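You operate a simulated robot arm through the tools that you are given. There is no shell and no other tool. Be economical: measure what you need, move in short steps, check, and stop when the job is done.

Carry out the task below with a simulated two-armed robot. There is one attempt and no reset: what you move stays moved.

Task
On the front of the seed bench, fold the grey rag in half, so that its two short edges meet.

The check looks at the end state, three seconds after you hand in, the way a careful person would. Anything else that was tipped, shoved, dropped, spilled or broken makes it a failure. Flat cloth is picked up by pressing the open fingertips on it (5 to 10 N) and closing them slowly along it; thin cloth reads only 2 to 8 mm in the jaws.

Robot
Two 7-joint arms with two-finger grippers on one trunk, on a base that drives. Base frame: it is fixed to the floor where the robot stands at the start and does not move with it; the origin is under the middle of the robot, x ahead of it, y to its left, z up; the surface under the hand at the start is at about z = 0.86. Lengths are in m, angles in rad, forces in N, time in s.
The left shoulder is at the start at [0.051, 0.175, 1.177], the right one opposite. With the tool pointing down near the work surface each hand reaches from about 0.24 to 0.86 m from the robot's upright axis, wherever it stands, measured 20 degrees to its own side. Places, roughly: front of the seed bench (164x25 cm) [0.46, -0.64, 0.86]. Payload 2.94 kg a hand.
Tool frame (each hand has its own): the origin (TCP) lies between the finger pads and is the grasp point; the fingertips stand 0.03 m ahead of it; z points along the fingers, y is the line along which they close. Largest opening 0.138 m; the body of the gripper starts 0.109 m behind the TCP.
Orientation is told as [roll, pitch, yaw] about the base's x, y, z axes, in that order, counted from this pose: with the fingers straight down and closing along the base's y, the tool's x points along the base's -x, its y along +y and its z along -z.

Tools
- The arms move only by the tool jog_arm. It takes "left_motion", "right_motion" or both (then of equal length, played together; a hand with none holds still); each is a list of rows, each a list of 7 numbers: the finger opening in cm, from 0 to 13.8, then the shift along the tool's x, y, z in units of 25 mm (1.0 is 25 mm), then the turn, a rotation vector about the tool's x, y, z in units of 5 degrees (1.0 is 5 degrees). In form: [[gripper, tx, ty, tz, wx, wy, wz], ...]. A call has 1 to 10 rows; each row shifts and turns the commanded pose from where the row before left it, along the tool's axes as they then stand. A call with a number of a shift or a turn outside -1 to 1 is refused whole. Each row takes 0.2 s and may step no farther than 0.05 m and 0.15 rad from the row before; otherwise, or with a gripper value out of range, the whole call is refused. Where a pose cannot be reached the arm comes as near as it can. A force on the tool above 40 N (or 10 N above the force at the start of the call, whichever is more), or a blocked arm, ends the call early, and 0.2 s more pass. The fingers move at their own pace and stop on an object; they squeeze with about 21 N. The grip force told is the motor's: it shows also when the fingers shut on nothing. Time passes only in rows, and 0.2 s behind the last, so rows that do not move let the fingers close. The reply holds the time, the measured pose of the TCP, the force on the tool along the base axes, the opening and the grip force, in the units named above and with some noise, with the torque about the TCP (base axes, N m) and any sound that the robot's microphone picked up.
- Cameras (640 x 400 px; columns grow to the right, rows downward): "scene" is now at [0.1169, 0.0002, 1.6419]; the picture's right is [-0.00, -1.00, 0.00], its down [-0.83, 0.00, -0.56] and it looks along [0.56, -0.00, -0.83] (base axes); focal length 266 px, centre (320, 200). "left" rides on the left gripper at [0.071, -0.019, -0.146] in its tool frame; the picture's right is [0.26, 0.97, 0.00], its down [-0.85, 0.23, -0.48] and it looks along [-0.46, 0.12, 0.88] (tool axes); focal length 280 px, centre (320, 200). "right" rides on the right gripper at [0.071, 0.019, -0.146] in its tool frame; the picture's right is [-0.26, 0.96, 0.00], its down [-0.85, -0.23, -0.48] and it looks along [-0.46, -0.12, 0.88] (tool axes); focal length 280 px, centre (320, 200). There is no depth. A picture from a camera that has moved, and an enlarged one, comes with that camera's place and axes in the base frame and with its lens.
- capture(camera): a new picture of that camera. No time passes.
- move_column(by): slides the trunk up (or, below 0, down) by that many m; the arms and the scene camera ride with it, the base frame stays. It gives what a move gives, with no picture.
- base_move(legs): drives the robot by 1 to 6 legs, each [ahead, turn to the left] in m and rad, along the robot's own axes; the way and the turn of a leg run together, so that a leg with both is an arc; at most 1.5 m and 3.142 rad a leg. The arms and the cameras ride along, it lands a little off, and it stops where it bumps. It gives what a move gives.
- aim_head(pan, tilt): turns the head with the scene camera to pan (to the left, within 2.094 rad either way) and tilt (down, from -0.506 to 1.204), counted from straight ahead of the robot. It gives what a move gives.
- close_up(camera, box): a new picture of the part [left, top, right, bottom] of that camera's present view, enlarged. No time passes.
- job_done(): hands the job in; it is judged then, once.

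Go step by step. Nothing tells you exact positions but the pictures and the camera data: compare them with the known pose of the tool, close in by small moves and look again before you grip or let go. The budget is 120 turns and 92 pictures, counting those below and the enlarged ones. Unless the task says otherwise, let go and move clear before handing in, and close with one line.

The tools are called after "Request:" as a command line: name --argument value ..., lists and objects as JSON in quotes. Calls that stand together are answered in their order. jog_arm: Moves the arms, as the interface text tells. Its arguments: {"type":"object","properties":{"left_motion":{"type":"array","items":{"type":"array","items":{"type":"number"}}},"right_motion":{"type":"array","items":{"type":"array","items":{"type":"number"}}}},"required":[]} The other tools are called the same way: move_column (by) slides the trunk up or down; base_move (legs) drives the base; aim_head (pan, tilt) turns the head that bears the scene camera; capture (camera) takes a picture; close_up (camera, box) takes an enlarged picture of a part of a camera's view; job_done () hands the job in.

At the start:

```text
clock: 0.0
left_tool_pos: [0.5558, 0.2882, 1.1171]
left_tool_rot: [-0.001, 0.0, 0.002]
left_force: [-0.2, 0.6, 0.0]
left_wrist_torque: [0.0, 0.03, -0.02]
left_grip_width: 0.1379
left_grasp_force: 0.0
right_tool_pos: [0.3866, -0.1922, 1.1192]
right_tool_rot: [0.0, 0.0, 0.002]
right_force: [0.4, 0.8, -0.3]
right_wrist_torque: [0.02, 0.0, 0.01]
right_grip_width: 0.138
right_grasp_force: 0.0
trunk travel left (down, up): [-0.35, 0.384]
robot x, y, heading: [-0.0006, 0.0015, -0.002]
head pan, tilt: [-0.003, 0.977]
```

scene: 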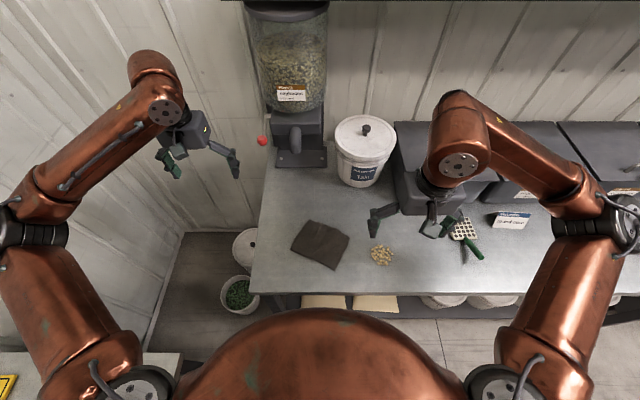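
right: 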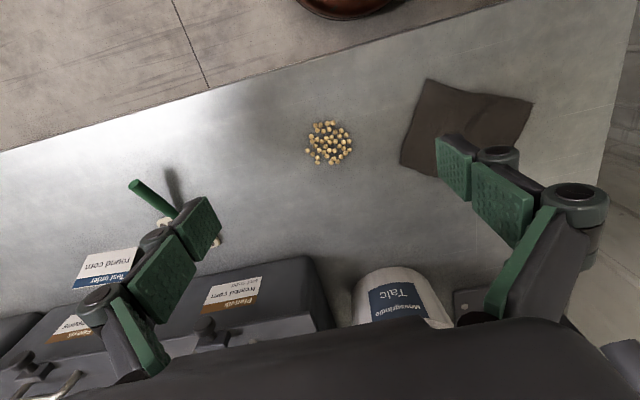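
left: 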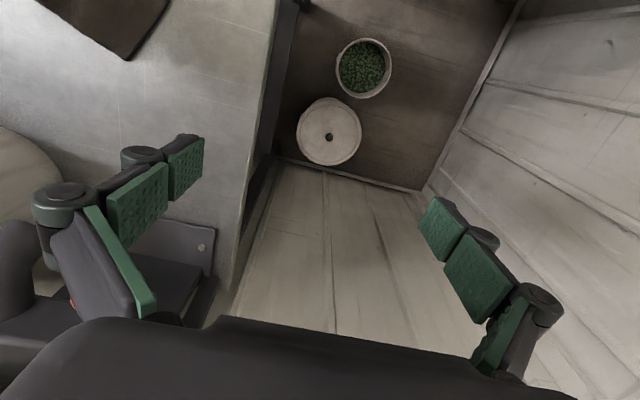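

The grey rag lies at about x 0.39–0.57, y −0.09–0.09, slightly rotated. I take an enlarged look to measure its corners.

Request:
close_up --camera "scene" --box '[270, 200, 398, 280]'

Request:
close_up --camera "right" --box '[380, 60, 572, 180]'

```text
5.00 times, centred on (334, 240) of scene
camera zoom: at [0.1169, 0.0002, 1.6419], right [0.0, -1.0, 0.0], down [-0.83, 0.0, -0.56], along [0.56, 0.0, -0.83], focal length 1330 px, centre (250, 0)
```

zoom: 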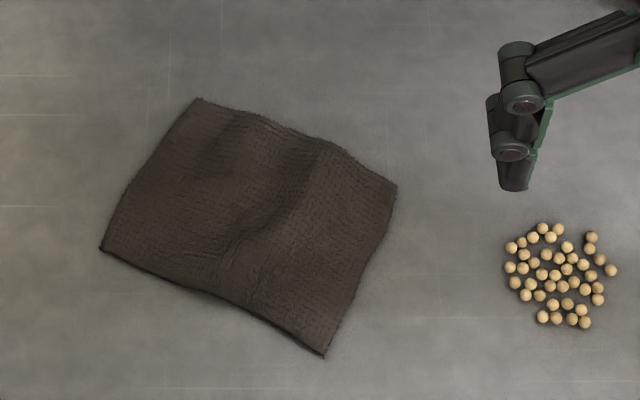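

```text
3.33 times, centred on (476, 120) of right
camera zoom: at [0.3163, -0.1717, 1.2662], right [0.26, 0.97, 0.0], down [0.85, -0.23, 0.48], along [0.46, -0.12, -0.88], focal length 935 px, centre (-200, 467)
```

zoom: 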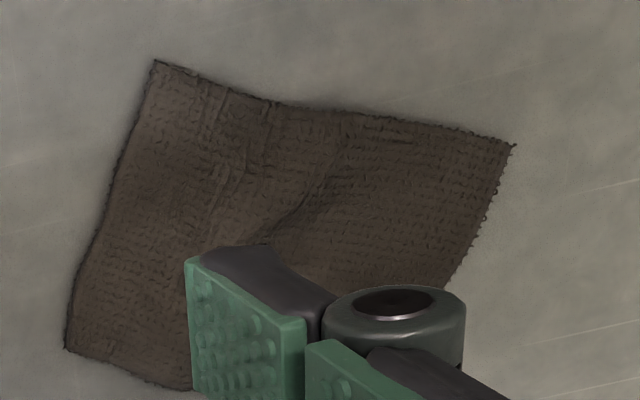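

The rag is about 15 × 12.4 cm with corners A(.565,.036), B(.498,−.095), C(.386,−.044) and D(.455,.094); its short edges are BC (right) and DA (left). I'll clear the right hand away and bring the left hand over edge BC.

Request:
jog_arm --left_motion '[[10, 0.3, -1, 0, 0, 0, 0], [6, 0.3, -1, 0, 0, 0, 0], [5, 0.3, -1, 0, 0, 0, 0], [5, 0.3, -1, 0, 0, 0, 0], [5, 0.3, -1, 0, 0, 0, 0], [5, 0.3, -1, 0, 0, 0, 0], [5, 0.3, -1, 0, 0, 0, 0], [5, 0.3, -1, 0, 0, 0, 0], [5, 0.3, -1, 0, 0, 0, 0], [5, 0.3, -1, 0, 0, 0, 0]]' --right_motion '[[13.8, 0, -1, -0.4, 0, 0, 0], [13.8, 0, -1, -0.4, 0, 0, 0], [13.8, 0, -1, -0.4, 0, 0, 0], [13.8, 0, -1, -0.4, 0, 0, 0], [13.8, 0, -1, -0.4, 0, 0, 0], [13.8, 0, -1, -0.4, 0, 0, 0], [13.8, 0, -1, -0.4, 0, 0, 0], [13.8, 0, -1, 0, 0, 0, 0], [13.8, 0, -1, 0, 0, 0, 0], [13.8, 0, -1, 0, 0, 0, 0]]'

```text
clock: 2.2
left_tool_pos: [0.4795, 0.0361, 1.1194]
left_tool_rot: [0.002, -0.001, 0.001]
left_force: [-0.8, 0.0, -0.4]
left_wrist_torque: [0.03, -0.06, -0.03]
left_grip_width: 0.0499
left_grasp_force: 0.0
right_tool_pos: [0.3872, -0.445, 1.1902]
right_tool_rot: [0.001, 0.0, 0.001]
right_force: [-1.5, 0.2, -0.3]
right_wrist_torque: [0.04, -0.02, 0.03]
right_grip_width: 0.138
right_grasp_force: 0.0
trunk travel left (down, up): [-0.35, 0.384]
robot x, y, heading: [-0.0029, 0.0006, -0.0]
head pan, tilt: [-0.003, 0.977]
```

Left hand is near; now I move above the BC edge, lower, and yaw so the fingers close along the rag's long side.

Request:
jog_arm --left_motion '[[4, 0.34, -1, 0.8, 0, 0, 0], [4, 0.34, -1, 0.8, 0, 0, 0], [4, 0.34, -1, 0.8, 0, 0, 0], [4, 0, -0.28, 0.8, 0, 0, 0.9], [4, 0, 0, 0.8, 0, 0, 0.9], [4, 0, 0, 0.8, 0, 0, 0.9], [4, 0, 0, 0.8, 0, 0, 0.9], [4, 0, 0, 0.8, 0, 0, 0.9], [4, 0, 0, 0.8, 0, 0, 0.86]]'

Request:
close_up --camera "scene" --box '[240, 150, 432, 270]'

Request:
capture --camera "left"

```text
clock: 4.2
left_tool_pos: [0.4554, -0.0445, 0.9357]
left_tool_rot: [-0.001, -0.001, -0.467]
left_force: [-0.6, -0.4, 0.6]
left_wrist_torque: [-0.01, -0.01, 0.02]
left_grip_width: 0.04
left_grasp_force: 0.0
right_tool_pos: [0.3873, -0.4432, 1.1898]
right_tool_rot: [-0.001, -0.001, 0.002]
right_force: [0.1, 0.8, -1.2]
right_wrist_torque: [0.0, 0.02, 0.01]
right_grip_width: 0.138
right_grasp_force: 0.0
trunk travel left (down, up): [-0.35, 0.384]
robot x, y, heading: [-0.001, 0.0002, 0.001]
head pan, tilt: [-0.003, 0.977]
```

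```text
3.33 times, centred on (336, 210) of scene
camera zoom: at [0.1171, -0.0001, 1.6419], right [0.0, -1.0, 0.0], down [-0.83, 0.0, -0.56], along [0.56, 0.0, -0.83], focal length 886 px, centre (267, 167)
```

zoom: 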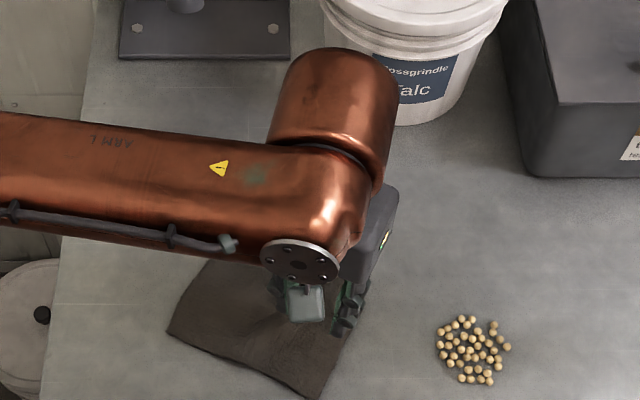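

```text
85 pictures are left
camera left: at [0.3835, -0.0296, 1.0829], right [0.2, 0.98, 0.0], down [0.86, -0.18, 0.48], along [0.47, -0.1, -0.88], focal length 280 px, centre (320, 200)
```

left: 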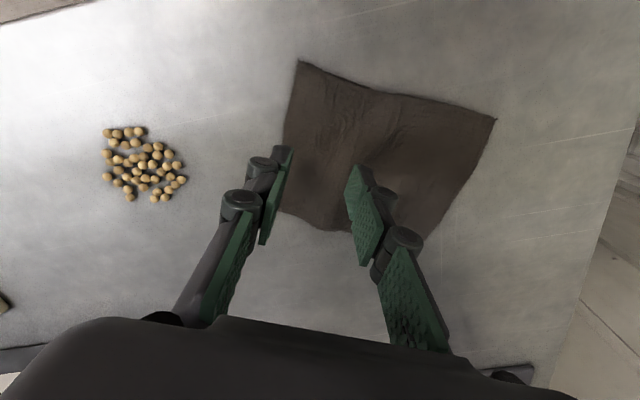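

The measured tool matches the picture: the outer fingertip hovers over the middle of edge BC. I lower until the tips touch.

Request:
jog_arm --left_motion '[[4, 0, 0, 0.7, 0, 0, 0], [4, 0, 0, 0.6, 0, 0, 0], [4, 0, 0, 0.2, 0, 0, 0], [4, 0, 0, 0, 0, 0, 0]]'

Request:
capture --camera "left"

```text
clock: 5.2
left_tool_pos: [0.4555, -0.046, 0.9008]
left_tool_rot: [0.001, 0.0, -0.465]
left_force: [0.6, 1.1, 0.5]
left_wrist_torque: [-0.01, 0.0, 0.0]
left_grip_width: 0.04
left_grasp_force: 0.1
right_tool_pos: [0.3876, -0.4426, 1.1894]
right_tool_rot: [0.0, -0.001, 0.002]
right_force: [-0.4, 0.7, -0.4]
right_wrist_torque: [-0.02, -0.03, 0.03]
right_grip_width: 0.1378
right_grasp_force: 0.1
trunk travel left (down, up): [-0.35, 0.384]
robot x, y, heading: [0.0008, 0.0014, -0.005]
head pan, tilt: [-0.003, 0.977]
```

```text
84 pictures are left
camera left: at [0.3835, -0.031, 1.0466], right [0.2, 0.98, 0.0], down [0.86, -0.18, 0.48], along [0.47, -0.09, -0.88], focal length 280 px, centre (320, 200)
```

left: 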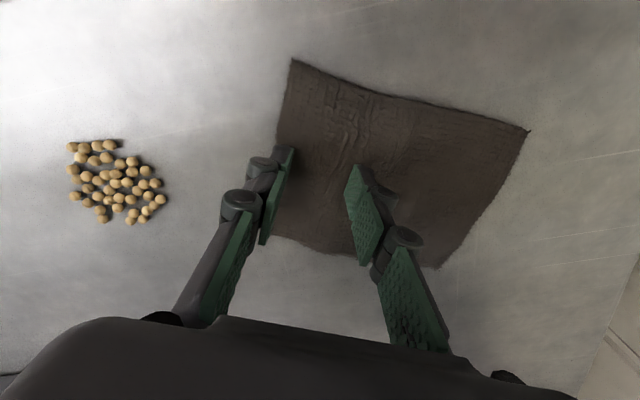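

The outer tip sits right on the edge; about a centimetre to go.

Request:
jog_arm --left_motion '[[4, 0, 0, 0.15, 0, 0, 0], [4, 0, 0, 0.1, 0, 0, 0], [4, 0, 0, 0.08, 0, 0, 0], [4, 0, 0, 0, 0, 0, 0]]'

```text
clock: 6.2
left_tool_pos: [0.4557, -0.0446, 0.8933]
left_tool_rot: [0.001, -0.001, -0.465]
left_force: [1.0, 0.2, 13.7]
left_wrist_torque: [0.08, -0.03, -0.03]
left_grip_width: 0.0411
left_grasp_force: 0.3
right_tool_pos: [0.3872, -0.4426, 1.1916]
right_tool_rot: [0.001, -0.003, 0.002]
right_force: [1.1, -0.1, -0.3]
right_wrist_torque: [0.0, -0.01, -0.01]
right_grip_width: 0.138
right_grasp_force: 0.0
trunk travel left (down, up): [-0.35, 0.384]
robot x, y, heading: [-0.0013, -0.0003, -0.001]
head pan, tilt: [-0.003, 0.977]
```

Contact at 13.7 N, a bit high; I ease off slightly.

Request:
jog_arm --left_motion '[[4, 0, 0, -0.04, 0, 0, 0], [4, 0, 0, 0, 0, 0, 0]]'

```text
clock: 6.8
left_tool_pos: [0.4555, -0.0442, 0.8923]
left_tool_rot: [-0.001, 0.001, -0.466]
left_force: [0.3, 0.7, 9.5]
left_wrist_torque: [0.07, 0.0, 0.0]
left_grip_width: 0.0403
left_grasp_force: 0.0
right_tool_pos: [0.3887, -0.4424, 1.1902]
right_tool_rot: [0.002, 0.0, 0.0]
right_force: [0.2, 0.2, 0.2]
right_wrist_torque: [0.02, 0.04, 0.01]
right_grip_width: 0.1381
right_grasp_force: 0.2
trunk travel left (down, up): [-0.35, 0.384]
robot x, y, heading: [-0.0023, -0.0034, 0.001]
head pan, tilt: [-0.003, 0.977]
```

Force is good, but a narrower bite wastes less cloth. I lift a little, set 2.4 cm opening, shift toward the edge, and press again.

Request:
jog_arm --left_motion '[[4, 0, 0, -0.4, 0, 0, 0], [2.4, 0, -0.34, 0, 0, 0, 0], [2.4, 0, 0, 0, 0, 0, 0], [2.4, 0, 0, 0.25, 0, 0, 0], [2.4, 0, 0, 0.13, 0, 0, 0], [2.4, 0, 0, 0, 0, 0, 0]]'

Request:
capture --camera "left"

```text
clock: 8.2
left_tool_pos: [0.4508, -0.0523, 0.8934]
left_tool_rot: [0.001, -0.001, -0.467]
left_force: [-0.3, 0.2, 1.7]
left_wrist_torque: [-0.02, 0.03, 0.0]
left_grip_width: 0.0236
left_grasp_force: 0.0
right_tool_pos: [0.387, -0.4419, 1.1899]
right_tool_rot: [0.001, 0.0, 0.002]
right_force: [0.1, 1.5, -0.1]
right_wrist_torque: [-0.02, 0.0, 0.02]
right_grip_width: 0.1379
right_grasp_force: 0.0
trunk travel left (down, up): [-0.35, 0.384]
robot x, y, heading: [0.0004, 0.0007, -0.001]
head pan, tilt: [-0.003, 0.977]
```

```text
83 pictures are left
camera left: at [0.3796, -0.0389, 1.0396], right [0.2, 0.98, 0.0], down [0.86, -0.18, 0.48], along [0.47, -0.1, -0.88], focal length 280 px, centre (320, 200)
```

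left: 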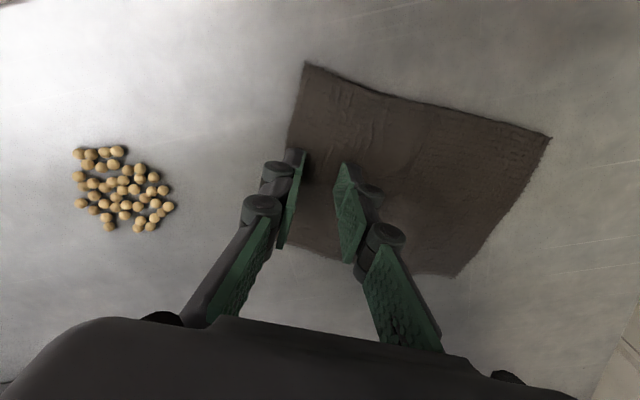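

The tips are right at the edge. I press a little more and close slowly.

Request:
jog_arm --left_motion '[[2.4, 0, 0, 0.03, 0, 0, 0], [2.4, 0, 0, 0.01, 0, 0, 0], [2.0, 0, 0, 0, 0, 0, 0], [1.7, 0, 0, 0, 0, 0, 0], [1.4, 0, 0, 0, 0, 0, 0], [1.1, 0, 0, 0, 0, 0, 0], [0.8, 0, 0, 0, 0, 0, 0], [0.5, 0, 0, 0, 0, 0, 0], [0.2, 0, 0, 0, 0, 0, 0], [0, 0, 0, 0, 0, 0, 0]]'

Request:
close_up --camera "left" --box '[240, 40, 560, 240]'

```text
clock: 10.4
left_tool_pos: [0.4522, -0.053, 0.8929]
left_tool_rot: [0.0, 0.001, -0.466]
left_force: [0.1, 0.0, 0.4]
left_wrist_torque: [0.03, 0.01, 0.0]
left_grip_width: 0.0
left_grasp_force: 20.9
right_tool_pos: [0.3876, -0.4428, 1.1907]
right_tool_rot: [0.0, 0.0, 0.002]
right_force: [-1.3, -0.1, 0.3]
right_wrist_torque: [-0.02, 0.02, -0.02]
right_grip_width: 0.138
right_grasp_force: 0.0
trunk travel left (down, up): [-0.35, 0.384]
robot x, y, heading: [0.0037, -0.0019, -0.001]
head pan, tilt: [-0.003, 0.977]
```

```text
2.00 times, centred on (400, 140) of left
camera zoom: at [0.3802, -0.0381, 1.0388], right [0.2, 0.98, 0.0], down [0.86, -0.18, 0.48], along [0.47, -0.09, -0.88], focal length 561 px, centre (160, 320)
```

zoom: 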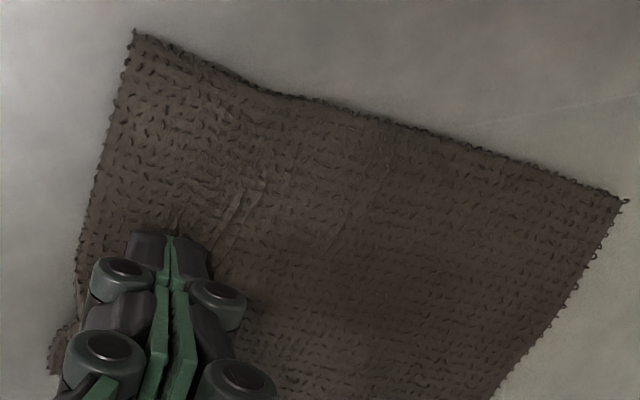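

It closed on nothing; the press was too light. I reopen and press to about 8–10 N first.

Request:
jog_arm --left_motion '[[0, 0, 0, -0.3, 0, 0, 0], [2.6, 0, 0, 0, 0, 0, 0], [2.6, 0, 0, 0, 0, 0, 0], [2.6, 0, 0, 0.3, 0, 0, 0], [2.6, 0, 0, 0.05, 0, 0, 0], [2.6, 0, 0, 0, 0, 0, 0]]'

```text
clock: 11.8
left_tool_pos: [0.4512, -0.0513, 0.8921]
left_tool_rot: [0.0, -0.002, -0.466]
left_force: [1.9, 0.7, 7.3]
left_wrist_torque: [-0.01, -0.05, -0.02]
left_grip_width: 0.0253
left_grasp_force: 0.0
right_tool_pos: [0.3882, -0.4426, 1.1903]
right_tool_rot: [0.0, -0.002, 0.001]
right_force: [-0.5, -0.5, 0.2]
right_wrist_torque: [0.02, 0.04, 0.0]
right_grip_width: 0.138
right_grasp_force: 0.0
trunk travel left (down, up): [-0.35, 0.384]
robot x, y, heading: [0.0014, -0.0006, -0.001]
head pan, tilt: [-0.003, 0.977]
```

Request:
jog_arm --left_motion '[[2.5, 0, 0, 0.01, 0, 0, 0], [2.2, 0, 0, 0, 0, 0, 0], [1.9, 0, 0, 0, 0, 0, 0], [1.6, 0, 0, 0, 0, 0, 0], [1.3, 0, 0, 0, 0, 0, 0], [1.0, 0, 0, 0, 0, 0, 0], [0.7, 0, 0, 0, 0, 0, 0], [0.4, 0, 0, 0, 0, 0, 0], [0.1, 0, 0, 0, 0, 0, 0], [0, 0, 0, 0, 0, 0, 0]]'

Request:
close_up --camera "left" --box '[240, 40, 560, 240]'

```text
clock: 14.0
left_tool_pos: [0.4509, -0.0526, 0.8911]
left_tool_rot: [-0.001, 0.002, -0.466]
left_force: [-0.6, 0.7, 1.3]
left_wrist_torque: [-0.03, 0.0, 0.0]
left_grip_width: 0.0
left_grasp_force: 20.5
right_tool_pos: [0.3872, -0.4418, 1.1899]
right_tool_rot: [0.0, 0.0, 0.001]
right_force: [0.3, 0.3, 1.0]
right_wrist_torque: [0.01, -0.02, 0.02]
right_grip_width: 0.1381
right_grasp_force: 0.0
trunk travel left (down, up): [-0.35, 0.384]
robot x, y, heading: [0.0006, -0.0032, -0.002]
head pan, tilt: [-0.003, 0.977]
```

```text
2.00 times, centred on (400, 140) of left
camera zoom: at [0.3791, -0.0382, 1.0378], right [0.2, 0.98, 0.0], down [0.86, -0.18, 0.48], along [0.47, -0.09, -0.88], focal length 561 px, centre (160, 320)
```

zoom: 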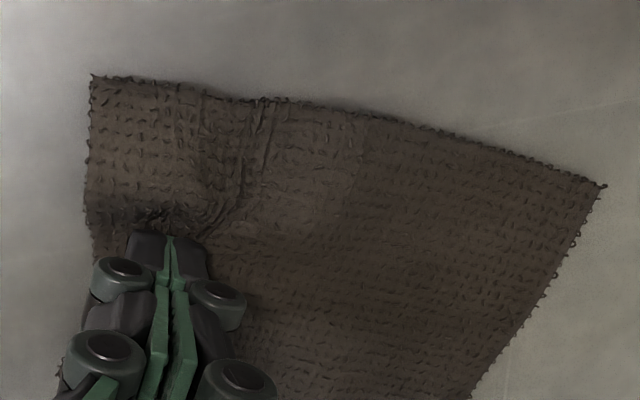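

The rag dragged but wasn't caught; the pressing force faded as the fingers closed. I lift a bit and look before retrying, adding a slight lowering while closing.

Request:
jog_arm --left_motion '[[0, 0, 0, -0.5, 0, 0, 0], [2, 0, 0, -0.7, 0, 0, 0], [3, 0, 0, -0.8, 0, 0, 0], [3, 0, 0, 0, 0, 0, 0]]'

Request:
capture --camera "left"

```text
clock: 15.0
left_tool_pos: [0.4522, -0.0514, 0.9402]
left_tool_rot: [0.0, 0.001, -0.465]
left_force: [-0.8, 0.0, 0.4]
left_wrist_torque: [0.02, -0.03, -0.02]
left_grip_width: 0.0299
left_grasp_force: 0.0
right_tool_pos: [0.3887, -0.4422, 1.19]
right_tool_rot: [0.0, 0.0, 0.002]
right_force: [-0.2, 0.2, 0.2]
right_wrist_torque: [-0.01, -0.04, -0.01]
right_grip_width: 0.138
right_grasp_force: 0.0
trunk travel left (down, up): [-0.35, 0.384]
robot x, y, heading: [0.0, 0.0003, 0.003]
head pan, tilt: [-0.003, 0.977]
```

```text
80 pictures are left
camera left: at [0.3799, -0.037, 1.0868], right [0.2, 0.98, 0.0], down [0.86, -0.18, 0.48], along [0.47, -0.09, -0.88], focal length 280 px, centre (320, 200)
```

left: 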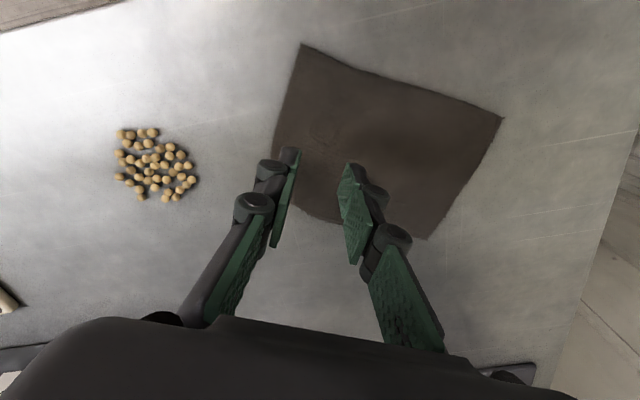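

The rag relaxed flat again, now with BC midpoint at about (.430,−.079). I shift to put the outer finger fully on the cloth and press again.

Request:
jog_arm --left_motion '[[3, 0.23, -0.48, 0, 0, 0, 0.6], [3, 0, 0, 0.9, 0, 0, 0], [3, 0, 0, 0.9, 0, 0, 0], [3, 0, 0, 0.2, 0, 0, 0], [3, 0, 0, 0.0, 0, 0, 0]]'

Request:
close_up --camera "left" --box '[240, 40, 560, 240]'

```text
clock: 16.2
left_tool_pos: [0.4391, -0.0594, 0.8932]
left_tool_rot: [0.0, -0.001, -0.517]
left_force: [0.7, 1.6, 13.2]
left_wrist_torque: [0.18, -0.05, 0.04]
left_grip_width: 0.0301
left_grasp_force: 0.1
right_tool_pos: [0.3873, -0.4414, 1.1902]
right_tool_rot: [-0.002, 0.002, 0.002]
right_force: [0.2, -0.4, 0.5]
right_wrist_torque: [0.0, 0.01, 0.02]
right_grip_width: 0.1382
right_grasp_force: 0.2
trunk travel left (down, up): [-0.35, 0.384]
robot x, y, heading: [0.0047, 0.0005, -0.005]
head pan, tilt: [-0.003, 0.977]
```

```text
2.00 times, centred on (400, 140) of left
camera zoom: at [0.3688, -0.0418, 1.0386], right [0.25, 0.97, 0.0], down [0.85, -0.22, 0.48], along [0.46, -0.12, -0.88], focal length 561 px, centre (160, 320)
```

zoom: 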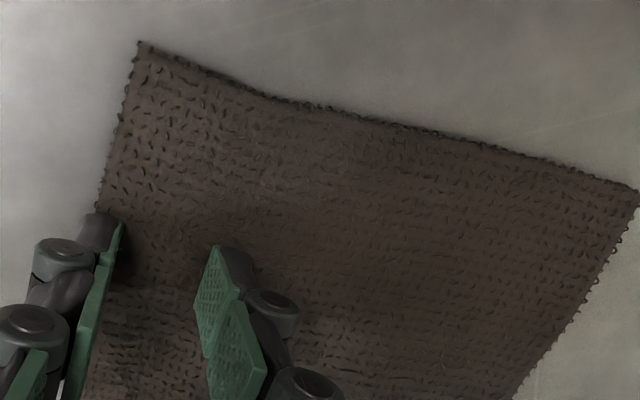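

Pressed at ~13 N with the outer tip at the edge. I close part way, checking the force.

Request:
jog_arm --left_motion '[[2.8, 0, 0, -0.01, 0, 0, 0], [2.5, 0, 0, 0, 0, 0, 0], [2.2, 0, 0, 0, 0, 0, 0], [1.9, 0, 0, 0.01, 0, 0, 0], [1.7, 0, 0, 0.01, 0, 0, 0]]'

Request:
close_up --camera "left" --box '[240, 40, 560, 240]'

```text
clock: 17.4
left_tool_pos: [0.4395, -0.0592, 0.8912]
left_tool_rot: [0.001, 0.0, -0.521]
left_force: [1.1, 0.6, 14.8]
left_wrist_torque: [0.15, -0.08, -0.04]
left_grip_width: 0.0173
left_grasp_force: 0.3
right_tool_pos: [0.3867, -0.4415, 1.1905]
right_tool_rot: [0.0, 0.001, 0.002]
right_force: [0.3, -0.1, -1.7]
right_wrist_torque: [0.02, -0.02, 0.02]
right_grip_width: 0.1382
right_grasp_force: 0.1
trunk travel left (down, up): [-0.35, 0.384]
robot x, y, heading: [0.0014, 0.0011, 0.001]
head pan, tilt: [-0.003, 0.977]
```

```text
2.00 times, centred on (400, 140) of left
camera zoom: at [0.3688, -0.0419, 1.0378], right [0.25, 0.97, 0.0], down [0.85, -0.22, 0.48], along [0.46, -0.12, -0.88], focal length 561 px, centre (160, 320)
```

zoom: 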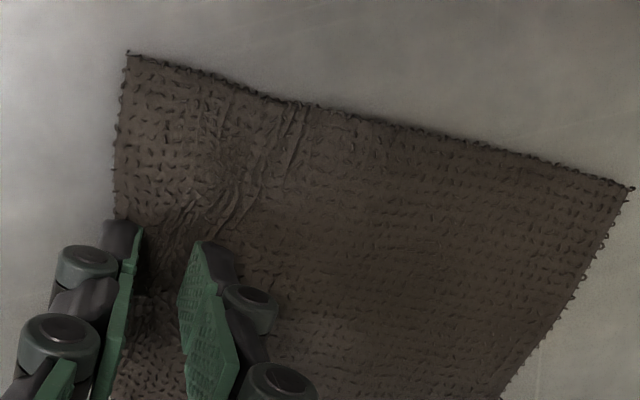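

The cloth is gathering between the tips. I keep closing.

Request:
jog_arm --left_motion '[[1.5, 0, 0, 0, 0, 0, 0], [1.3, 0, 0, 0, 0, 0, 0], [1.1, 0, 0, 0, 0, 0, 0], [0.9, 0, 0, 0.01, 0, 0, 0], [0.7, 0, 0, 0, 0, 0, 0], [0.5, 0, 0, 0.01, 0, 0, 0], [0.3, 0, 0, 0, 0, 0, 0], [0, 0, 0, 0, 0, 0, 0], [0, 0, 0, 0, 0, 0, 0]]'

Request:
close_up --camera "left" --box '[240, 40, 560, 240]'

```text
clock: 19.4
left_tool_pos: [0.4401, -0.0599, 0.8921]
left_tool_rot: [0.0, 0.0, -0.519]
left_force: [0.0, 0.9, 4.8]
left_wrist_torque: [0.08, -0.02, -0.02]
left_grip_width: 0.0041
left_grasp_force: 20.6
right_tool_pos: [0.3875, -0.442, 1.1902]
right_tool_rot: [0.001, 0.0, 0.001]
right_force: [0.4, 0.3, 0.0]
right_wrist_torque: [0.02, -0.01, 0.02]
right_grip_width: 0.138
right_grasp_force: 0.2
trunk travel left (down, up): [-0.35, 0.384]
robot x, y, heading: [-0.0011, 0.0007, -0.001]
head pan, tilt: [-0.003, 0.977]
```

```text
2.00 times, centred on (400, 140) of left
camera zoom: at [0.3689, -0.0419, 1.0373], right [0.25, 0.97, 0.0], down [0.85, -0.22, 0.48], along [0.46, -0.12, -0.88], focal length 561 px, centre (160, 320)
```

zoom: 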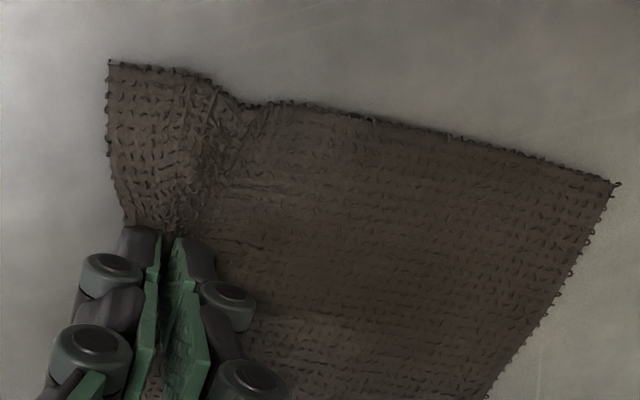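

Caught: 4.1 mm of cloth in the jaws. I now begin the fold with an arc up and toward the left edge, tilting the hand as it goes.

Request:
jog_arm --left_motion '[[0, 0, 0.076, -0.388, 0.4, 0, 0], [0, 0, 0.131, -0.381, 0.4, 0, 0], [0, 0, 0.183, -0.37, 0.4, 0, 0], [0, 0, 0.232, -0.352, 0.4, 0, 0], [0, 0, 0.28, -0.332, 0.4, 0, 0], [0, 0, 0.322, -0.305, 0.4, 0, 0], [0, 0, 0.359, -0.274, 0.4, 0, 0], [0, 0, 0.394, -0.24, 0.4, 0, 0], [0, 0, 0.42, -0.203, 0.4, 0, 0], [0, 0, 0.444, -0.162, 0.4, 0, 0]]'

Request:
capture --camera "left"

Request:
close_up --camera "scene" --box '[240, 160, 432, 280]'

```text
clock: 21.6
left_tool_pos: [0.4808, 0.0092, 0.949]
left_tool_rot: [-0.349, -0.001, -0.517]
left_force: [0.2, 0.5, 0.2]
left_wrist_torque: [-0.02, -0.02, -0.02]
left_grip_width: 0.0036
left_grasp_force: 20.4
right_tool_pos: [0.3866, -0.4423, 1.1907]
right_tool_rot: [0.001, 0.0, 0.001]
right_force: [-0.2, -0.2, 1.0]
right_wrist_torque: [-0.05, -0.02, 0.0]
right_grip_width: 0.1381
right_grasp_force: 0.0
trunk travel left (down, up): [-0.35, 0.384]
robot x, y, heading: [0.0025, 0.0003, 0.001]
head pan, tilt: [-0.003, 0.977]
```

```text
76 pictures are left
camera left: at [0.4356, 0.0723, 1.0931], right [0.22, 0.92, -0.33], down [0.93, -0.09, 0.37], along [0.31, -0.39, -0.87], focal length 280 px, centre (320, 200)
```

left: 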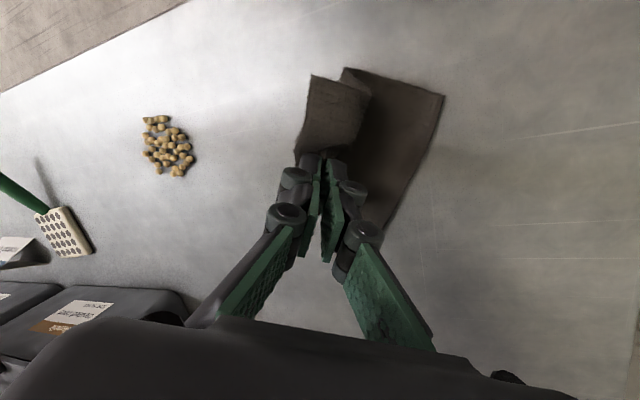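

```text
3.33 times, centred on (336, 220) of scene
camera zoom: at [0.1169, 0.0006, 1.6419], right [0.0, -1.0, 0.0], down [-0.83, 0.0, -0.56], along [0.56, 0.0, -0.83], focal length 886 px, centre (267, 133)
```

zoom: 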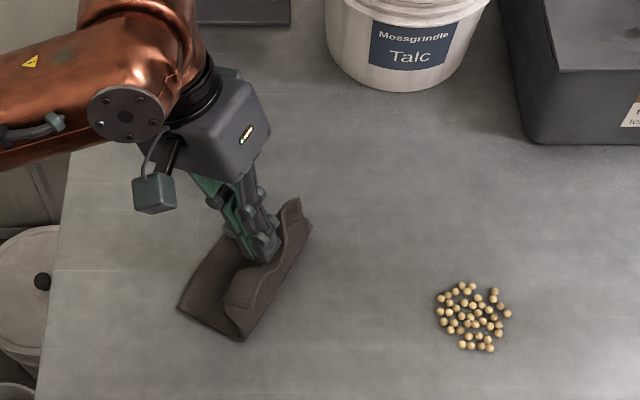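

The fold is forming; I look closer at how the corners hang.

Request:
close_up --camera "scene" --box '[288, 210, 352, 270]'

Request:
close_up --camera "left" --box '[280, 50, 460, 170]'

```text
6.67 times, centred on (320, 240) of scene
camera zoom: at [0.1169, 0.0006, 1.6419], right [0.0, -1.0, 0.0], down [-0.83, 0.0, -0.56], along [0.56, 0.0, -0.83], focal length 1773 px, centre (320, -67)
```

zoom: 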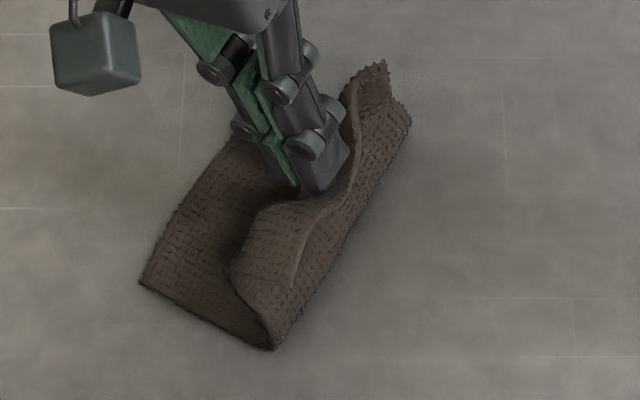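

```text
3.33 times, centred on (370, 110) of left
camera zoom: at [0.4356, 0.0723, 1.0931], right [0.22, 0.92, -0.33], down [0.93, -0.09, 0.37], along [0.31, -0.39, -0.87], focal length 935 px, centre (153, 500)
```

zoom: 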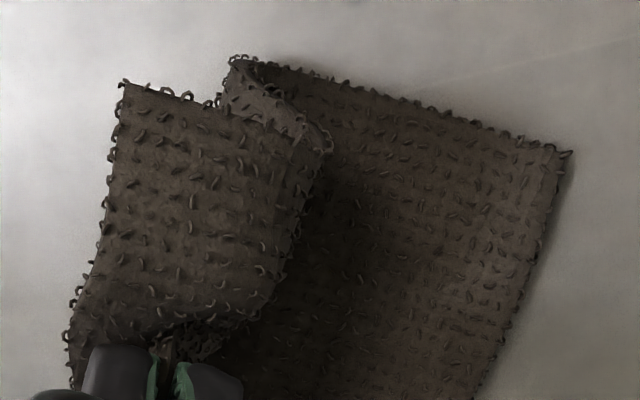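

The pinch is about 2.3 cm in from the edge, so the end strip hangs back as a flap. I'll lay it back down, release, and regrip closer to the edge.

Request:
jog_arm --left_motion '[[0, 0, 0, 0, -0.4, 0, 0], [0, 0, -0.444, 0.162, -0.4, 0, 0], [0, 0, -0.42, 0.203, -0.4, 0, 0], [0, 0, -0.394, 0.24, -0.4, 0, 0], [0, 0, -0.359, 0.274, -0.4, 0, 0], [0, 0, -0.322, 0.305, -0.4, 0, 0], [0, 0, -0.28, 0.332, -0.4, 0, 0], [0, 0, -0.232, 0.352, -0.4, 0, 0], [0, 0, -0.183, 0.37, -0.4, 0, 0], [0, 0, -0.131, 0.381, -0.4, 0, 0]]'

Request:
jog_arm --left_motion '[[0, 0, -0.3, 0.2, 0, 0, 0], [0, 0, -0.1, 0.05, 0, 0, 0], [1.5, 0, 0, 0, 0, 0, 0], [3, 0, 0, 0, 0, 0, 0], [3, 0, 0, -0.8, 0, 0, 0], [3, 0, 0, -0.8, 0, 0, 0], [3, 0, 0, -0.8, 0, 0, 0], [3, 0, 0, 0, 0, 0, 0]]'

Request:
capture --camera "left"

```text
clock: 23.8
left_tool_pos: [0.4407, -0.0589, 0.9003]
left_tool_rot: [0.002, -0.001, -0.518]
left_force: [0.0, 0.0, -0.1]
left_wrist_torque: [0.04, -0.01, 0.02]
left_grip_width: 0.0029
left_grasp_force: 21.2
right_tool_pos: [0.3882, -0.4426, 1.1908]
right_tool_rot: [-0.001, 0.001, 0.001]
right_force: [0.0, -0.1, -0.4]
right_wrist_torque: [0.01, 0.01, 0.0]
right_grip_width: 0.1379
right_grasp_force: 0.0
trunk travel left (down, up): [-0.35, 0.384]
robot x, y, heading: [0.0014, -0.0005, -0.002]
head pan, tilt: [-0.003, 0.977]
```

```text
clock: 25.6
left_tool_pos: [0.4352, -0.0682, 0.9553]
left_tool_rot: [0.002, -0.001, -0.518]
left_force: [-0.3, 0.4, 0.5]
left_wrist_torque: [-0.01, -0.01, 0.0]
left_grip_width: 0.0297
left_grasp_force: 0.0
right_tool_pos: [0.386, -0.4421, 1.1906]
right_tool_rot: [0.001, 0.0, 0.002]
right_force: [0.3, 0.5, -0.3]
right_wrist_torque: [-0.03, -0.01, -0.02]
right_grip_width: 0.138
right_grasp_force: 0.1
trunk travel left (down, up): [-0.35, 0.384]
robot x, y, heading: [0.0008, -0.0003, 0.001]
head pan, tilt: [-0.003, 0.977]
```

```text
72 pictures are left
camera left: at [0.3644, -0.0499, 1.1005], right [0.25, 0.97, 0.0], down [0.85, -0.22, 0.48], along [0.46, -0.12, -0.88], focal length 280 px, centre (320, 200)
```

left: 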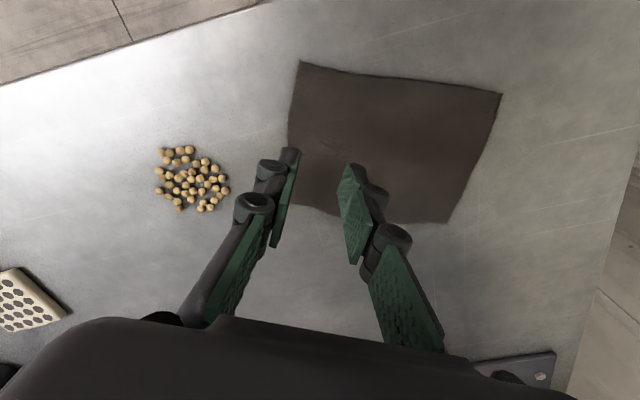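

The rag is flat again, slightly turned: C(.369,−.068), B(.488,−.109), D(.432,.084), A(.547,.039). I realign with a narrow opening over the very edge and check before pressing.

Request:
jog_arm --left_motion '[[1.8, 0, 0, 0, 0, 0, -0.75], [1.8, 0, 0, 0, 0, 0, -0.75], [1.8, -0.06, -0.376, 0.8, 0, 0, 0], [1.8, 0, 0, 0.8, 0, 0, 0], [1.8, 0, 0, 0.6, 0, 0, 0], [1.8, 0, 0, 0, 0, 0, 0]]'

Request:
close_up --camera "left" --box '[240, 80, 400, 180]'

Request:
close_up --camera "scene" --box '[288, 200, 384, 260]'

```text
clock: 27.0
left_tool_pos: [0.4351, -0.0774, 0.8985]
left_tool_rot: [0.001, 0.0, -0.387]
left_force: [0.1, 0.5, 0.2]
left_wrist_torque: [0.01, -0.02, 0.01]
left_grip_width: 0.0179
left_grasp_force: 0.1
right_tool_pos: [0.3871, -0.4425, 1.1892]
right_tool_rot: [0.0, -0.001, 0.002]
right_force: [0.2, 1.4, 0.1]
right_wrist_torque: [-0.02, -0.04, 0.01]
right_grip_width: 0.138
right_grasp_force: 0.1
trunk travel left (down, up): [-0.35, 0.384]
robot x, y, heading: [0.0004, -0.001, 0.0]
head pan, tilt: [-0.003, 0.977]
```

```text
4.00 times, centred on (320, 130) of left
camera zoom: at [0.362, -0.0678, 1.0454], right [0.12, 0.99, 0.0], down [0.87, -0.11, 0.48], along [0.47, -0.06, -0.88], focal length 1122 px, centre (320, 480)
```

zoom: 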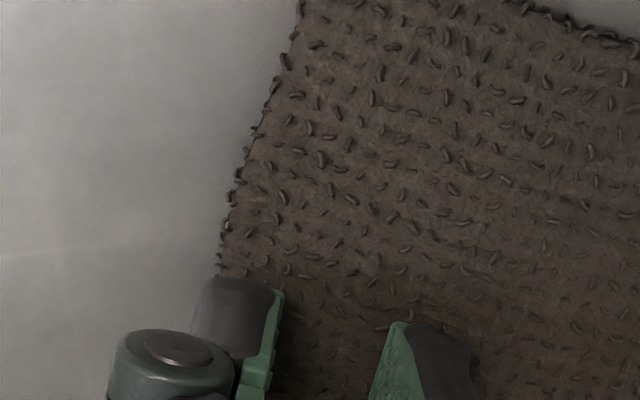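

```text
6.67 times, centred on (336, 230) of scene
camera zoom: at [0.1168, -0.0004, 1.6419], right [0.0, -1.0, 0.0], down [-0.83, 0.0, -0.56], along [0.56, 0.0, -0.83], focal length 1773 px, centre (213, 0)
```

zoom: 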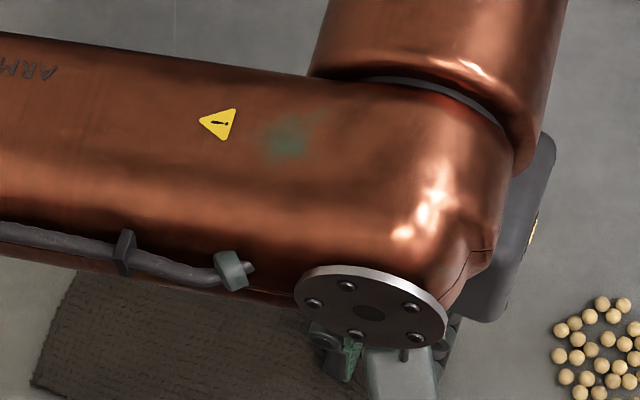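

The edge sits under the outer side of the outer finger. I shift 6 mm further out and press.

Request:
jog_arm --left_motion '[[1.8, 0, -0.24, 0, 0, 0, 0], [1.8, 0, 0, 0.15, 0, 0, 0], [1.8, 0, 0, 0.12, 0, 0, 0], [1.8, 0, 0, 0, 0, 0, 0]]'

Request:
close_up --camera "left" --box '[240, 80, 400, 180]'

```text
clock: 28.0
left_tool_pos: [0.4331, -0.0808, 0.892]
left_tool_rot: [0.001, 0.0, -0.387]
left_force: [0.7, -0.7, 4.3]
left_wrist_torque: [-0.01, -0.05, -0.04]
left_grip_width: 0.0177
left_grasp_force: 0.1
right_tool_pos: [0.3883, -0.4427, 1.1908]
right_tool_rot: [-0.001, 0.0, 0.001]
right_force: [0.9, -0.6, -0.1]
right_wrist_torque: [0.0, 0.02, -0.01]
right_grip_width: 0.138
right_grasp_force: 0.1
trunk travel left (down, up): [-0.35, 0.384]
robot x, y, heading: [-0.0013, 0.0008, -0.003]
head pan, tilt: [-0.003, 0.977]
```

```text
4.00 times, centred on (320, 130) of left
camera zoom: at [0.3599, -0.073, 1.0384], right [0.12, 0.99, 0.0], down [0.87, -0.11, 0.48], along [0.47, -0.06, -0.88], focal length 1122 px, centre (320, 480)
```

zoom: 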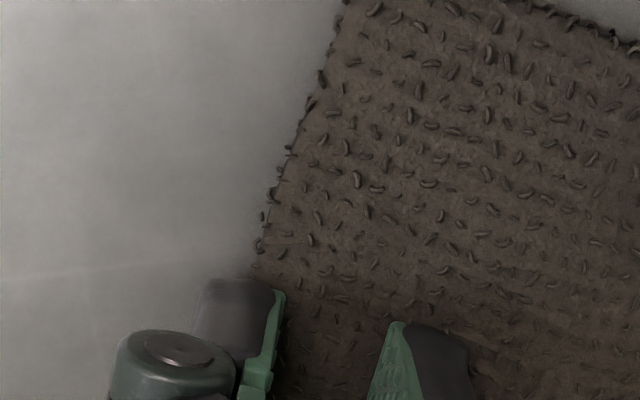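

The edge is now under the middle of the outer finger. I press to roughly 12–14 N and close slowly.

Request:
jog_arm --left_motion '[[1.8, 0, 0, 0.08, 0, 0, 0], [1.7, 0, 0, 0.01, 0, 0, 0], [1.5, 0, 0, 0, 0, 0, 0], [1.3, 0, 0, 0.01, 0, 0, 0], [1.1, 0, 0, 0, 0, 0, 0], [0.9, 0, 0, 0.01, 0, 0, 0]]'

Request:
close_up --camera "left" --box '[240, 80, 400, 180]'

```text
clock: 29.4
left_tool_pos: [0.4327, -0.0813, 0.8909]
left_tool_rot: [-0.001, -0.005, -0.389]
left_force: [1.4, 3.1, 32.1]
left_wrist_torque: [0.22, -0.09, -0.03]
left_grip_width: 0.0099
left_grasp_force: 3.7
right_tool_pos: [0.3847, -0.4424, 1.1909]
right_tool_rot: [-0.001, -0.004, 0.002]
right_force: [-0.2, -0.3, -0.2]
right_wrist_torque: [0.02, 0.0, 0.01]
right_grip_width: 0.1381
right_grasp_force: 0.0
trunk travel left (down, up): [-0.35, 0.384]
robot x, y, heading: [0.0004, 0.0015, 0.0]
head pan, tilt: [-0.003, 0.977]
```

```text
4.00 times, centred on (320, 130) of left
camera zoom: at [0.359, -0.0729, 1.0364], right [0.12, 0.99, 0.0], down [0.87, -0.11, 0.48], along [0.47, -0.06, -0.88], focal length 1122 px, centre (320, 480)
```

zoom: 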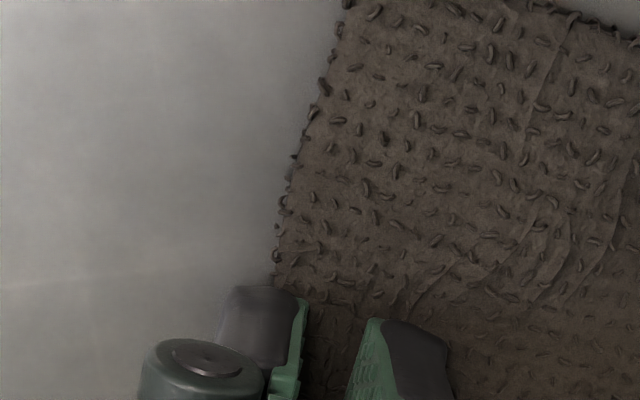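

Force rose to 32 N, so I ease up and keep closing.

Request:
jog_arm --left_motion '[[0.9, 0, 0, -0.09, 0, 0, 0], [0.8, 0, 0, -0.02, 0, 0, 0], [0.7, 0, 0, 0, 0, 0, 0]]'

```text
clock: 30.2
left_tool_pos: [0.4309, -0.0803, 0.8905]
left_tool_rot: [0.001, 0.004, -0.389]
left_force: [0.4, 0.0, 8.0]
left_wrist_torque: [0.02, -0.05, -0.03]
left_grip_width: 0.0061
left_grasp_force: 0.0
right_tool_pos: [0.3866, -0.4428, 1.1887]
right_tool_rot: [0.0, 0.0, 0.001]
right_force: [-0.8, -0.5, -0.4]
right_wrist_torque: [0.03, 0.0, 0.04]
right_grip_width: 0.1381
right_grasp_force: 0.0
trunk travel left (down, up): [-0.35, 0.384]
robot x, y, heading: [-0.0048, 0.0012, -0.005]
head pan, tilt: [-0.003, 0.977]
```

Request:
jog_arm --left_motion '[[0.5, 0, 0, 0.02, 0, 0, 0], [0.4, 0, 0, 0, 0, 0, 0], [0.2, 0, 0, 0, 0, 0, 0], [0, 0, 0, 0, 0, 0, 0], [0, 0, 0, 0, 0, 0, 0]]'

Request:
close_up --camera "left" --box '[240, 80, 400, 180]'

```text
clock: 31.4
left_tool_pos: [0.4322, -0.0818, 0.892]
left_tool_rot: [-0.001, 0.001, -0.389]
left_force: [0.7, 0.3, 0.1]
left_wrist_torque: [0.03, 0.0, -0.02]
left_grip_width: 0.0001
left_grasp_force: 20.6
right_tool_pos: [0.387, -0.4422, 1.1889]
right_tool_rot: [0.0, -0.001, 0.002]
right_force: [-0.6, 0.5, 0.9]
right_wrist_torque: [0.05, 0.01, 0.03]
right_grip_width: 0.1382
right_grasp_force: 0.0
trunk travel left (down, up): [-0.35, 0.384]
robot x, y, heading: [0.0012, 0.0003, -0.0]
head pan, tilt: [-0.003, 0.977]
```

```text
4.00 times, centred on (320, 130) of left
camera zoom: at [0.3596, -0.0735, 1.0377], right [0.12, 0.99, 0.0], down [0.87, -0.11, 0.48], along [0.47, -0.06, -0.88], focal length 1122 px, centre (320, 480)
```

zoom: 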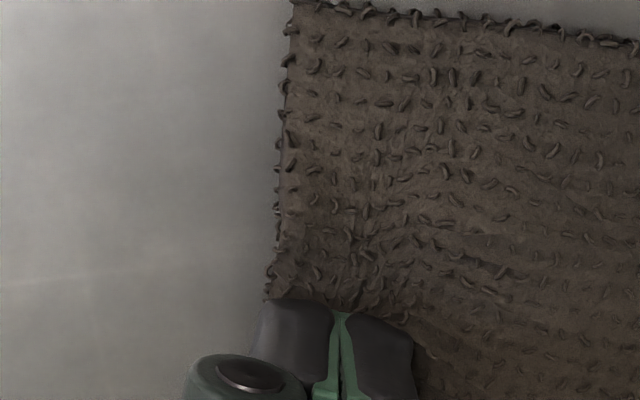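

It missed again. A better idea is to turn the hand 90° and gather the edge along its own length, so the edge itself is in the jaws with no flap. I lift and turn.

Request:
jog_arm --left_motion '[[0, 0, 0, -1, 0, 0, 0], [4, 0, 0, -1, 0, 0, 0], [4, 0, 0, -0.6, 0, 0, -1], [4, 0, 0, 0, 0, 0, -1], [4, 0, 0, 0, 0, 0, -1], [4, 0, 0, 0, 0, 0, -1], [4, 0, 0, 0, 0, 0, -1], [4, 0, 0, 0, 0, 0, -1], [4, 0, 0, 0, 0, 0, -1], [4, 0, 0, 0, 0, 0, -1]]'

Request:
jog_arm --left_motion '[[4, 0, 0, 0, 0, 0, -1], [4, 0, 0, 0, 0, 0, -1], [4, 0, 0, 0, 0, 0, -1], [4, 0, 0, 0, 0, 0, -1], [4, 0, 0, 0, 0, 0, -1], [4, 0, 0, 0, 0, 0, -1], [4, 0, 0, 0, 0, 0, -1], [4, 0, 0, 0, 0, 0, -1], [4, 0, 0, 0, 0, 0, -1], [4, 0, 0, 0, 0, 0, -1]]'

Request:
capture --camera "left"

Request:
capture --camera "scene"

```text
clock: 33.6
left_tool_pos: [0.4315, -0.0818, 0.9569]
left_tool_rot: [-0.001, -0.001, 0.312]
left_force: [-0.4, -0.2, 0.7]
left_wrist_torque: [-0.02, 0.01, 0.03]
left_grip_width: 0.04
left_grasp_force: 0.0
right_tool_pos: [0.3879, -0.4428, 1.1907]
right_tool_rot: [0.0, 0.0, 0.003]
right_force: [0.2, 0.8, 0.4]
right_wrist_torque: [-0.02, -0.03, -0.01]
right_grip_width: 0.1379
right_grasp_force: 0.1
trunk travel left (down, up): [-0.35, 0.384]
robot x, y, heading: [0.0003, -0.0022, 0.0]
head pan, tilt: [-0.003, 0.977]
```

```text
clock: 35.8
left_tool_pos: [0.4406, -0.0826, 0.9528]
left_tool_rot: [0.002, 0.002, 1.18]
left_force: [0.6, 0.4, 0.1]
left_wrist_torque: [-0.03, 0.01, -0.01]
left_grip_width: 0.04
left_grasp_force: 0.0
left hand out of reach, approached as far as the arm can: row 10
right_tool_pos: [0.3882, -0.4433, 1.1897]
right_tool_rot: [-0.001, 0.001, 0.003]
right_force: [1.2, 0.3, 0.0]
right_wrist_torque: [0.01, 0.0, -0.03]
right_grip_width: 0.1381
right_grasp_force: 0.0
trunk travel left (down, up): [-0.35, 0.384]
robot x, y, heading: [-0.0007, 0.0012, 0.001]
head pan, tilt: [-0.003, 0.977]
```

```text
66 pictures are left
camera left: at [0.4322, -0.1554, 1.0998], right [-0.99, 0.13, 0.0], down [0.11, 0.87, 0.47], along [0.06, 0.47, -0.88], focal length 280 px, centre (320, 200)
```

left: 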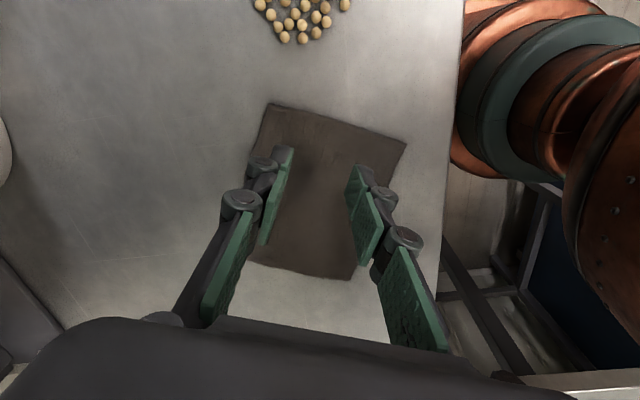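

```text
65 pictures are left
camera scene: at [0.1178, -0.0009, 1.6418], right [0.0, -1.0, 0.0], down [-0.83, 0.0, -0.56], along [0.56, 0.0, -0.83], focal length 266 px, centre (320, 200)
```

scene: 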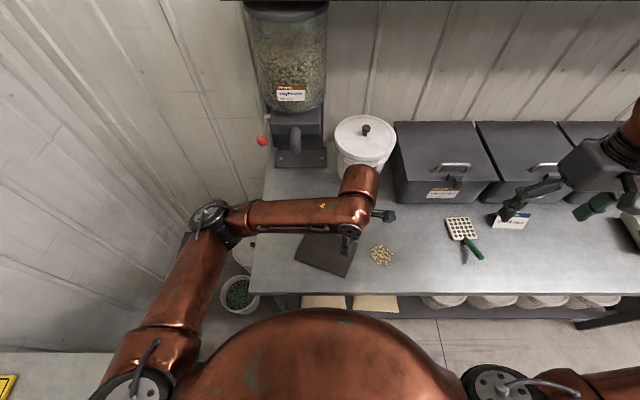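

The wrist is at its limit here, so I turn back a little (still nearly along the edge) and see where the hand settles.

Request:
jog_arm --left_motion '[[4, 0, 0, 0, 0, 0, 1], [4, 0, 0, 0, 0, 0, 1], [4, 0, 0, 0, 0, 0, 0.5], [4, 0, 0, 0, 0, 0, 0]]'

```text
clock: 36.8
left_tool_pos: [0.4401, -0.082, 0.9542]
left_tool_rot: [0.0, 0.0, 0.964]
left_force: [0.2, 0.3, -0.1]
left_wrist_torque: [0.0, -0.02, 0.02]
left_grip_width: 0.04
left_grasp_force: 0.1
right_tool_pos: [0.3875, -0.4428, 1.1908]
right_tool_rot: [-0.001, -0.001, 0.003]
right_force: [-0.6, -0.1, 0.8]
right_wrist_torque: [0.03, 0.0, -0.01]
right_grip_width: 0.138
right_grasp_force: 0.0
trunk travel left (down, up): [-0.35, 0.384]
robot x, y, heading: [-0.0073, 0.0023, 0.003]
head pan, tilt: [-0.003, 0.977]
```

Request:
jog_arm --left_motion '[[4, 0.67, 0.27, 0.5, 0, 0, 0], [4, 0, 0, 0.8, 0, 0, 0], [4, 0, 0, 0.8, 0, 0, 0], [4, 0, 0, 0, 0, 0, 0]]'

Request:
close_up --camera "left" --box '[224, 60, 432, 190]'

```text
clock: 37.8
left_tool_pos: [0.4245, -0.0906, 0.8991]
left_tool_rot: [0.0, 0.0, 0.966]
left_force: [-0.5, -0.7, 0.1]
left_wrist_torque: [0.02, -0.02, -0.03]
left_grip_width: 0.0399
left_grasp_force: 0.0
right_tool_pos: [0.3876, -0.4435, 1.1893]
right_tool_rot: [0.001, 0.001, 0.003]
right_force: [0.3, -0.4, 0.5]
right_wrist_torque: [0.03, 0.0, 0.0]
right_grip_width: 0.1381
right_grasp_force: 0.2
trunk travel left (down, up): [-0.35, 0.384]
robot x, y, heading: [0.0044, -0.0009, -0.004]
head pan, tilt: [-0.003, 0.977]
```

```text
3.08 times, centred on (328, 125) of left
camera zoom: at [0.4, -0.1608, 1.046], right [-0.94, 0.33, 0.0], down [0.29, 0.83, 0.48], along [0.16, 0.45, -0.88], focal length 863 px, centre (295, 431)
```

zoom: 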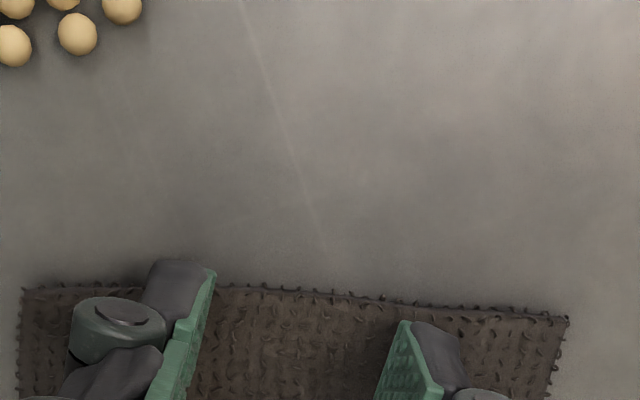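

The tips straddle the middle of edge BC nicely. I shift 3 mm inward and press.

Request:
jog_arm --left_motion '[[4, -0.12, 0, 0.1, 0, 0, 0], [4, 0, 0, 0.15, 0, 0, 0], [4, 0, 0, 0.05, 0, 0, 0], [4, 0, 0, 0, 0, 0, 0]]'

```text
clock: 38.8
left_tool_pos: [0.4261, -0.0901, 0.8933]
left_tool_rot: [0.0, 0.001, 0.965]
left_force: [-0.1, 0.8, 3.4]
left_wrist_torque: [0.05, -0.01, -0.01]
left_grip_width: 0.04
left_grasp_force: 0.2
right_tool_pos: [0.3883, -0.4424, 1.1904]
right_tool_rot: [0.0, 0.0, 0.002]
right_force: [-0.6, 0.2, -0.2]
right_wrist_torque: [0.04, -0.02, 0.06]
right_grip_width: 0.1378
right_grasp_force: 0.1
trunk travel left (down, up): [-0.35, 0.384]
robot x, y, heading: [0.0018, 0.0016, 0.003]
head pan, tilt: [-0.003, 0.977]
```

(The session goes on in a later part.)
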